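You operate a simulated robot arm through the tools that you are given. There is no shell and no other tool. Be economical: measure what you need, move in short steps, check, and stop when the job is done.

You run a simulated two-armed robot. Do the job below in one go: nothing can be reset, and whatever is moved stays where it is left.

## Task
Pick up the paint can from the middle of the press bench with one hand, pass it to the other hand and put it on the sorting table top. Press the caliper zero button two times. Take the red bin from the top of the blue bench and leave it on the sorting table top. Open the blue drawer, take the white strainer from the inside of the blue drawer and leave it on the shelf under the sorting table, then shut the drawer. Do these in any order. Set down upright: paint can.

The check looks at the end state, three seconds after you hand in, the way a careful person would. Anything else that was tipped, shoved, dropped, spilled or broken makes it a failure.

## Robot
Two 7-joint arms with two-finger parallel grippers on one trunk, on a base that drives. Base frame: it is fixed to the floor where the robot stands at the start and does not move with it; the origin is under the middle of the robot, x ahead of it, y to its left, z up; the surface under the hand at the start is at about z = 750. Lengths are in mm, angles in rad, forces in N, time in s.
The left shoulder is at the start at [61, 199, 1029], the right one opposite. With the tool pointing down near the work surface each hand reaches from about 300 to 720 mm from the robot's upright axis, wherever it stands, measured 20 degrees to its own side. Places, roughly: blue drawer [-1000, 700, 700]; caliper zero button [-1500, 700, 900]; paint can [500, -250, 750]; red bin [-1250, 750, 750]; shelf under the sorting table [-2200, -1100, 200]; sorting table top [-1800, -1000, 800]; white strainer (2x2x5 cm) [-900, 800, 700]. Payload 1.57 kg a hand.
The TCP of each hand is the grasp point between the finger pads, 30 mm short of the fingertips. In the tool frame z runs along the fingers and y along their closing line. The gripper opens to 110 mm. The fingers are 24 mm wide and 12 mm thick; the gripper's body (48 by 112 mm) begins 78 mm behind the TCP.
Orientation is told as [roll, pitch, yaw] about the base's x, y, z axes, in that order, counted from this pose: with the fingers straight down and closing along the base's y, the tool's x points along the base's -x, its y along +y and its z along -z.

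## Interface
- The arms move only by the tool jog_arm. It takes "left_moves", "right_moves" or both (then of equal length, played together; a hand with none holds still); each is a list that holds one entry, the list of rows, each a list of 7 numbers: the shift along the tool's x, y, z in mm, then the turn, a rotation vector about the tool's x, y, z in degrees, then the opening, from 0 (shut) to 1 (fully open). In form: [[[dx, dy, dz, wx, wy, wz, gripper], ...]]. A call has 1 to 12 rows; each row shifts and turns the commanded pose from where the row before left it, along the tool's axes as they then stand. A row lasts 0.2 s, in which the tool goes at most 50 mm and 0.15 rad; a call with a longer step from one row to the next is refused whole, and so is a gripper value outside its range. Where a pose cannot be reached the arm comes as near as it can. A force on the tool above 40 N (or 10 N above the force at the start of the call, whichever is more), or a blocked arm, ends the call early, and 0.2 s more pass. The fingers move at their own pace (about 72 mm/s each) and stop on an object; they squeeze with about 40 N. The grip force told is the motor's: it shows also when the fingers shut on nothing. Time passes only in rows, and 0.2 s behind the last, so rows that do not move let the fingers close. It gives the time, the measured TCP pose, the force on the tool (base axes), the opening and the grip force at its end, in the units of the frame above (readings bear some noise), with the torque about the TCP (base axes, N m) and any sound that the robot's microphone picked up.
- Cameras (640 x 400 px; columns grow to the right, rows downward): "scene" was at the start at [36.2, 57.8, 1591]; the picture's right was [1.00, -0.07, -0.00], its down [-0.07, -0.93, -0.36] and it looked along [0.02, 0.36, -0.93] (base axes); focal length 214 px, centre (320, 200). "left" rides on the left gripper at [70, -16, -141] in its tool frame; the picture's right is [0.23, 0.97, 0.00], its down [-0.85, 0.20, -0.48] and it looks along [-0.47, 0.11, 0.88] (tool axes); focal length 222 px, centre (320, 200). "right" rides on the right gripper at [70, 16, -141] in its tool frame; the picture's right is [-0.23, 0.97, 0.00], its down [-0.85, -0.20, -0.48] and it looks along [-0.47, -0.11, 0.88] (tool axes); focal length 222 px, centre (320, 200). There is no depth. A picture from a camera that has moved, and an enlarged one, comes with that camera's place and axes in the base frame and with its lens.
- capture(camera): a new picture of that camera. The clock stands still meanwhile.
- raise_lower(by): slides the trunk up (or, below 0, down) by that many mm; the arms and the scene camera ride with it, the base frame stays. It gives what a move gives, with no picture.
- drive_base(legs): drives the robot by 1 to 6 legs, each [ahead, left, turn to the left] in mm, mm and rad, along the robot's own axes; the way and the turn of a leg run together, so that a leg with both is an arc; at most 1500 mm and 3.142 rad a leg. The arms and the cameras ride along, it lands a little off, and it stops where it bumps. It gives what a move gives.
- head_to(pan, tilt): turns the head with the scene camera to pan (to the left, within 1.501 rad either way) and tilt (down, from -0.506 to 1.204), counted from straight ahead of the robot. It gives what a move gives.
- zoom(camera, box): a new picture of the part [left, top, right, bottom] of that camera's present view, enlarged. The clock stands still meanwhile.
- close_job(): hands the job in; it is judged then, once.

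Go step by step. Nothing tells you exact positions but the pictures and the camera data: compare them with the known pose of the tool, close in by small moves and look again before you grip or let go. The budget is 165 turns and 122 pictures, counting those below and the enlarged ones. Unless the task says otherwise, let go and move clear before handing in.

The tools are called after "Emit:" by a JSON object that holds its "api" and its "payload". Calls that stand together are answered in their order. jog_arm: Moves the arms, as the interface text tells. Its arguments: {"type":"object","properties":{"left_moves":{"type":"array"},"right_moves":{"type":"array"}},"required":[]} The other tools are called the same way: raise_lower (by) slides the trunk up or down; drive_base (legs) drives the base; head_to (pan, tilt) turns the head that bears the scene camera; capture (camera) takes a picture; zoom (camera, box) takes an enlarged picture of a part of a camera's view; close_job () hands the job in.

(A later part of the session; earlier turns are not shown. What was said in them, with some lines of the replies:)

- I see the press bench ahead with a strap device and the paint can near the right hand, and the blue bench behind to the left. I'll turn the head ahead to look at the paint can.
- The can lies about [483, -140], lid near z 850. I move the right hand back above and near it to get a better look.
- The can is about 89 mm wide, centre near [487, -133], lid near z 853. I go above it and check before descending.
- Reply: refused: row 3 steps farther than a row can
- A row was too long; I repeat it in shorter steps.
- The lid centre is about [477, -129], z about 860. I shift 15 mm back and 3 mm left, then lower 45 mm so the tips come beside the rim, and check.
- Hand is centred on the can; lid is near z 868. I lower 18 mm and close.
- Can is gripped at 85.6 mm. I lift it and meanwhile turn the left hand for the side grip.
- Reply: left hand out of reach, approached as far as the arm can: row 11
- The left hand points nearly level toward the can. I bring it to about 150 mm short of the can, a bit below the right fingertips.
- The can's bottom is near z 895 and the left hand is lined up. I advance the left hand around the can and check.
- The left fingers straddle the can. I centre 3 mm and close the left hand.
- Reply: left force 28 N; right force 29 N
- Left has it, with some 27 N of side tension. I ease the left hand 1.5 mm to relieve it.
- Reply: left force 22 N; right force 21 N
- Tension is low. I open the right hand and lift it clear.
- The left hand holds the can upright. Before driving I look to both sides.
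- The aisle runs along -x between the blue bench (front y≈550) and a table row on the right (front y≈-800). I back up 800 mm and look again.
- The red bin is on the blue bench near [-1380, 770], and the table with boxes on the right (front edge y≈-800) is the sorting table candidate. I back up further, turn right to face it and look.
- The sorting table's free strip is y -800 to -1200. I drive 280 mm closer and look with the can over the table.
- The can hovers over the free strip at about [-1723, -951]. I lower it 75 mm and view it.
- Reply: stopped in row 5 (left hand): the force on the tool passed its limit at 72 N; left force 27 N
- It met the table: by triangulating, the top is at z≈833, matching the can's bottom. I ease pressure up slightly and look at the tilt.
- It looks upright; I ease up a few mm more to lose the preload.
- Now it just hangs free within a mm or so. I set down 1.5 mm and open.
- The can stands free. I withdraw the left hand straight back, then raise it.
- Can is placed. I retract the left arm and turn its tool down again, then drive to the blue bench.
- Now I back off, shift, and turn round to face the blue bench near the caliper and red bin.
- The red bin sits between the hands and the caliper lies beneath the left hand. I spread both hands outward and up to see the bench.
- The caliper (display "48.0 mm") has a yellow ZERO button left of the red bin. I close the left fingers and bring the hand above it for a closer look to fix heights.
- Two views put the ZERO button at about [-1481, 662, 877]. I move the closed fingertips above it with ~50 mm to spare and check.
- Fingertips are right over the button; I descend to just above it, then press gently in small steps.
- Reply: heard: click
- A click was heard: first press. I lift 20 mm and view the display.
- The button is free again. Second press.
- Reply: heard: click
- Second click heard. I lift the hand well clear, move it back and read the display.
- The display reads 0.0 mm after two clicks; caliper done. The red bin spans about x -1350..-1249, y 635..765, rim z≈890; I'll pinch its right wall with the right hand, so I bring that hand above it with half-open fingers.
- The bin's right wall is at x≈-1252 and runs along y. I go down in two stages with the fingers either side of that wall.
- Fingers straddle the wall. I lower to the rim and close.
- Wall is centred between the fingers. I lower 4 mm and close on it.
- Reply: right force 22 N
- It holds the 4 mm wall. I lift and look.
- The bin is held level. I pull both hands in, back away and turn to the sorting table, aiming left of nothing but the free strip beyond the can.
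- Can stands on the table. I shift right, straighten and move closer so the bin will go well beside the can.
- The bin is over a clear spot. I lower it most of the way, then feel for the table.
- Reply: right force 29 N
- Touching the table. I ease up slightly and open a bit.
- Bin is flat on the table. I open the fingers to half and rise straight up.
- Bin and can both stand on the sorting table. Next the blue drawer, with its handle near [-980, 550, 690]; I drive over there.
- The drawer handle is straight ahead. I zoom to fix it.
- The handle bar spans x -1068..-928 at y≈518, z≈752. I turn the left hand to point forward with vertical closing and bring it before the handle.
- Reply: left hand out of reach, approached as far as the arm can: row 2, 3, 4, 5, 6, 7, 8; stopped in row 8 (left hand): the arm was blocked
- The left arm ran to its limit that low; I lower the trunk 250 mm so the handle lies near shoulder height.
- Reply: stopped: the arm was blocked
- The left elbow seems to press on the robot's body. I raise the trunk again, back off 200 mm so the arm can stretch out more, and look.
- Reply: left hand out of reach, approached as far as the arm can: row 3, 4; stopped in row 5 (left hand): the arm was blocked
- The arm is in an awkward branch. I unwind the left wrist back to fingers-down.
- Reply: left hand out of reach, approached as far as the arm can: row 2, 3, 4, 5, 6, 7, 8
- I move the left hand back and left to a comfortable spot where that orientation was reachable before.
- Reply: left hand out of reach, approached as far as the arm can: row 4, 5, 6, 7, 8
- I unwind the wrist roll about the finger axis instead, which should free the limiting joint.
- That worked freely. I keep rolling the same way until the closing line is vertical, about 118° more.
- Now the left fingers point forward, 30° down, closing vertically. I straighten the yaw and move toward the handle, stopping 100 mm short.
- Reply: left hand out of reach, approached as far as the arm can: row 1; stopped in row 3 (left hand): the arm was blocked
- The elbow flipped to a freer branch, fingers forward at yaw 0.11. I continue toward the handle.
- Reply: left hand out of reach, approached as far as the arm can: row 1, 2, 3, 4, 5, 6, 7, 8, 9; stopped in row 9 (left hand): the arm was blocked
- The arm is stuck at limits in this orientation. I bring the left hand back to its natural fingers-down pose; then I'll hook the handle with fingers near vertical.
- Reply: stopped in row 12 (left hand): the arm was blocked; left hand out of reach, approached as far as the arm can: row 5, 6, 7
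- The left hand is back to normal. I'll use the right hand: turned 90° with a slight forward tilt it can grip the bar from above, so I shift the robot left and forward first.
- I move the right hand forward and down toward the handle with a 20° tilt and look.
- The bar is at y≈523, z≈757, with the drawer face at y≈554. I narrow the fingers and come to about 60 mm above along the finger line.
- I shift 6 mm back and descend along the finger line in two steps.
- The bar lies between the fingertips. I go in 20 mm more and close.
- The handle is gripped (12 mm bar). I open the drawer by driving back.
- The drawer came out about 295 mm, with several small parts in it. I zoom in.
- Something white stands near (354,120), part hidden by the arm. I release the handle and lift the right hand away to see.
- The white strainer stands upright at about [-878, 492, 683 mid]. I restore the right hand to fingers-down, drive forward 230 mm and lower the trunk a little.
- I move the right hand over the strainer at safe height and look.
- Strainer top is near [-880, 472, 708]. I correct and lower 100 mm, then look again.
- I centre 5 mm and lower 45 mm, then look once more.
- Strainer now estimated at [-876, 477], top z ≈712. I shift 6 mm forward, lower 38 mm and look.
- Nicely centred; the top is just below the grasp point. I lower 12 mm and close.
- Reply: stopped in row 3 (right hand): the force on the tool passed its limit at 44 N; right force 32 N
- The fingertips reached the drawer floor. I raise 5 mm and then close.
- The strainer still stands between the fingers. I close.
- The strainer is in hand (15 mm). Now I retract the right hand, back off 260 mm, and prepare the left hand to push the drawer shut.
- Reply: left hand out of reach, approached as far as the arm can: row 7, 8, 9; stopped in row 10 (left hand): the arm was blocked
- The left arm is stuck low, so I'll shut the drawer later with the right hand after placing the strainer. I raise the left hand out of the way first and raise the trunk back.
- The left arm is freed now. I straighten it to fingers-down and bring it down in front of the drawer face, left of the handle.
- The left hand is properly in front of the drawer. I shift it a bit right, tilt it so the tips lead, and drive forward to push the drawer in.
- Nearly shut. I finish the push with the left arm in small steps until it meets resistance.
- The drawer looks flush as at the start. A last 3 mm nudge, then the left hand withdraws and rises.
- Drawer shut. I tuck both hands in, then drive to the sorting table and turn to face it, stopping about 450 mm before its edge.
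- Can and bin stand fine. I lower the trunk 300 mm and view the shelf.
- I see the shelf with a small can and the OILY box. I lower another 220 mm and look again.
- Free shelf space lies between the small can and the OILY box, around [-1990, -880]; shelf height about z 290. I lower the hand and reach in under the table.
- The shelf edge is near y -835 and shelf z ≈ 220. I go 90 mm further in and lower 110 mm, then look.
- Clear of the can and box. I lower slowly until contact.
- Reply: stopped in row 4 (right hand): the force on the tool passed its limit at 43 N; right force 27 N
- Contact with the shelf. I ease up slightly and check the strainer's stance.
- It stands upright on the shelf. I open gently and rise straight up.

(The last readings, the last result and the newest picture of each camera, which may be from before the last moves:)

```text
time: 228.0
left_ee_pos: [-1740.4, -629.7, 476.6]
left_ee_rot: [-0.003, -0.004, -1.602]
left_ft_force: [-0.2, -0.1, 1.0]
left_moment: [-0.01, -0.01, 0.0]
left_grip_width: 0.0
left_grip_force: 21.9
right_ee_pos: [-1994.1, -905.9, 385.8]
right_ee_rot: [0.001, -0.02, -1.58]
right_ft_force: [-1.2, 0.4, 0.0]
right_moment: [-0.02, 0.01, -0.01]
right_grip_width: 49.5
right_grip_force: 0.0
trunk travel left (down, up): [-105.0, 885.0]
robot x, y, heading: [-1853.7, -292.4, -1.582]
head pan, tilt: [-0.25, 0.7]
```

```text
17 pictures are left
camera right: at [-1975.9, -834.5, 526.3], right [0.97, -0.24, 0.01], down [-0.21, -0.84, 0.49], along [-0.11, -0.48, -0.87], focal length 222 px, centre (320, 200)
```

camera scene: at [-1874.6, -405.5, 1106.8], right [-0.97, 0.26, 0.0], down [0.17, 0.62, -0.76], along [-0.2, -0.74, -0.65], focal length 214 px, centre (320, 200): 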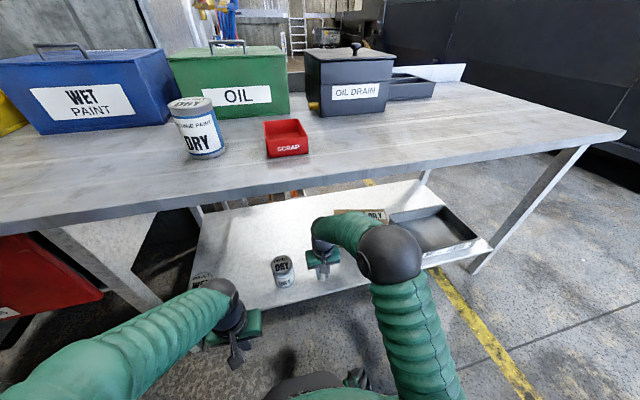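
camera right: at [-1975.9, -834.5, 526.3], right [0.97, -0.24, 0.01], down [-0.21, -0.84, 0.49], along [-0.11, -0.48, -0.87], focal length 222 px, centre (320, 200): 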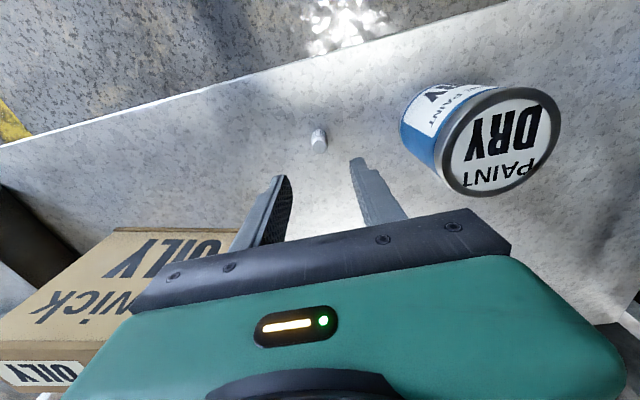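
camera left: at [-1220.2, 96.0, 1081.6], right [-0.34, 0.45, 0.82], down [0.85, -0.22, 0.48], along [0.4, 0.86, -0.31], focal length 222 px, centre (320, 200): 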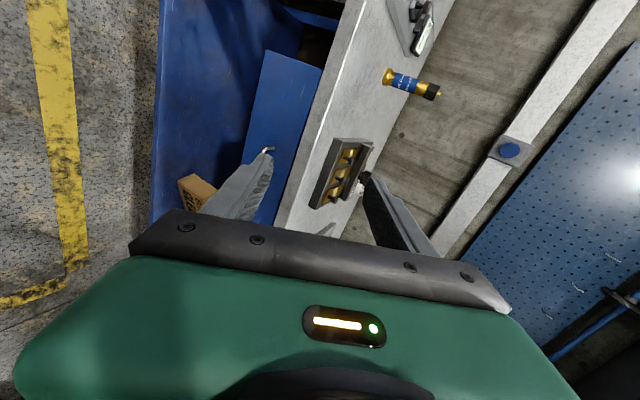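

The strainer stands on the shelf. I withdraw the right hand from under the table and back away, then take a final look.

Emit:
{"api": "jog_arm", "payload": {"right_moves": [[[40, 0, 0, 0, 0, 0, 0.45], [40, 0, 0, 0, 0, 0, 0.45], [40, 0, 0, 0, 0, 0, 0.45], [40, 0, 0, 0, 0, 0, 0.45], [40, 0, 0, 0, 0, 0, 0.45], [40, 0, 0, 0, 0, 0, 0.45], [0, 0, 0, 0, 0, 0, 0.45]]]}}

Emit:
{"api": "drive_base", "payload": {"legs": [[-150, 0, 0]]}}

Emit:
{"api": "capture", "payload": {"camera": "scene"}}

```text
time: 229.6
left_ee_pos: [-1740.4, -630.6, 475.8]
left_ee_rot: [-0.002, -0.003, -1.602]
left_ft_force: [0.2, 0.5, 0.6]
left_moment: [0.02, 0.0, 0.0]
left_grip_width: 0.0
left_grip_force: 21.2
right_ee_pos: [-1989.7, -665.3, 385.7]
right_ee_rot: [0.001, -0.019, -1.578]
right_ft_force: [-0.1, -0.6, 0.5]
right_moment: [-0.01, -0.02, -0.04]
right_grip_width: 49.7
right_grip_force: 0.0
trunk travel left (down, up): [-105.0, 885.0]
robot x, y, heading: [-1848.1, -290.3, -1.584]
head pan, tilt: [-0.25, 0.7]
```

```text
time: 231.0
left_ee_pos: [-1738.8, -482.8, 476.4]
left_ee_rot: [-0.001, -0.002, -1.606]
left_ft_force: [-0.6, -0.2, -0.2]
left_moment: [-0.01, -0.02, 0.0]
left_grip_width: 0.0
left_grip_force: 21.2
right_ee_pos: [-1991.2, -516.1, 385.5]
right_ee_rot: [0.003, -0.02, -1.583]
right_ft_force: [-0.6, 0.0, -0.7]
right_moment: [-0.03, -0.01, -0.02]
right_grip_width: 49.6
right_grip_force: 0.0
trunk travel left (down, up): [-105.0, 885.0]
robot x, y, heading: [-1848.8, -144.1, -1.584]
head pan, tilt: [-0.25, 0.7]
```

```text
16 pictures are left
camera scene: at [-1873.3, -256.3, 1106.9], right [-0.97, 0.26, 0.0], down [0.17, 0.62, -0.76], along [-0.2, -0.74, -0.65], focal length 214 px, centre (320, 200)
```

scene: 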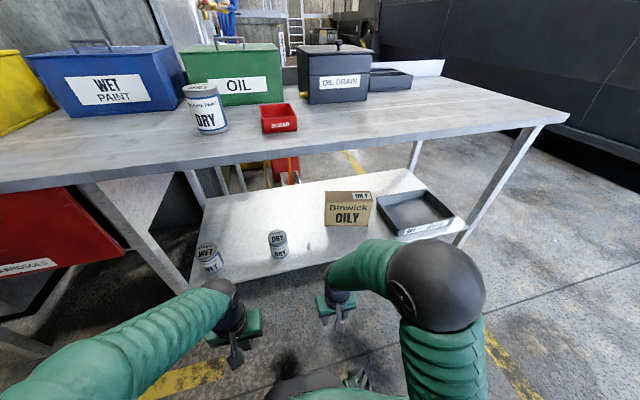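

The can stands upright and the bin beside it on the table, the strainer stands on the shelf, the caliper was zeroed twice and the drawer is shut. Both hands are clear, so I hand in.

Emit:
{"api": "close_job", "payload": {}}

```text
The job is handed in.
```

I finished every part of the job and handed it in; the check's result hasn't come back.

- **Paint can:** I picked it up with the right hand, passed it to the left, and set it upright on the sorting table top.
- **Caliper:** I pressed the zero button twice. I heard a click each time, and the display read 0.0 mm afterwards.
- **Red bin:** It is on the sorting table top, beside the can.
- **White strainer:** It is standing upright on the shelf under the sorting table.
- **Blue drawer:** I pushed it shut until it resisted. From the pictures it sits flush as it did at the start, to within about 5 mm.

While picking up the strainer, the fingertips touched the drawer floor at about 44 N. The strainer stayed standing, and I saw nothing else shift in the drawer. Both hands were clear when I handed in.
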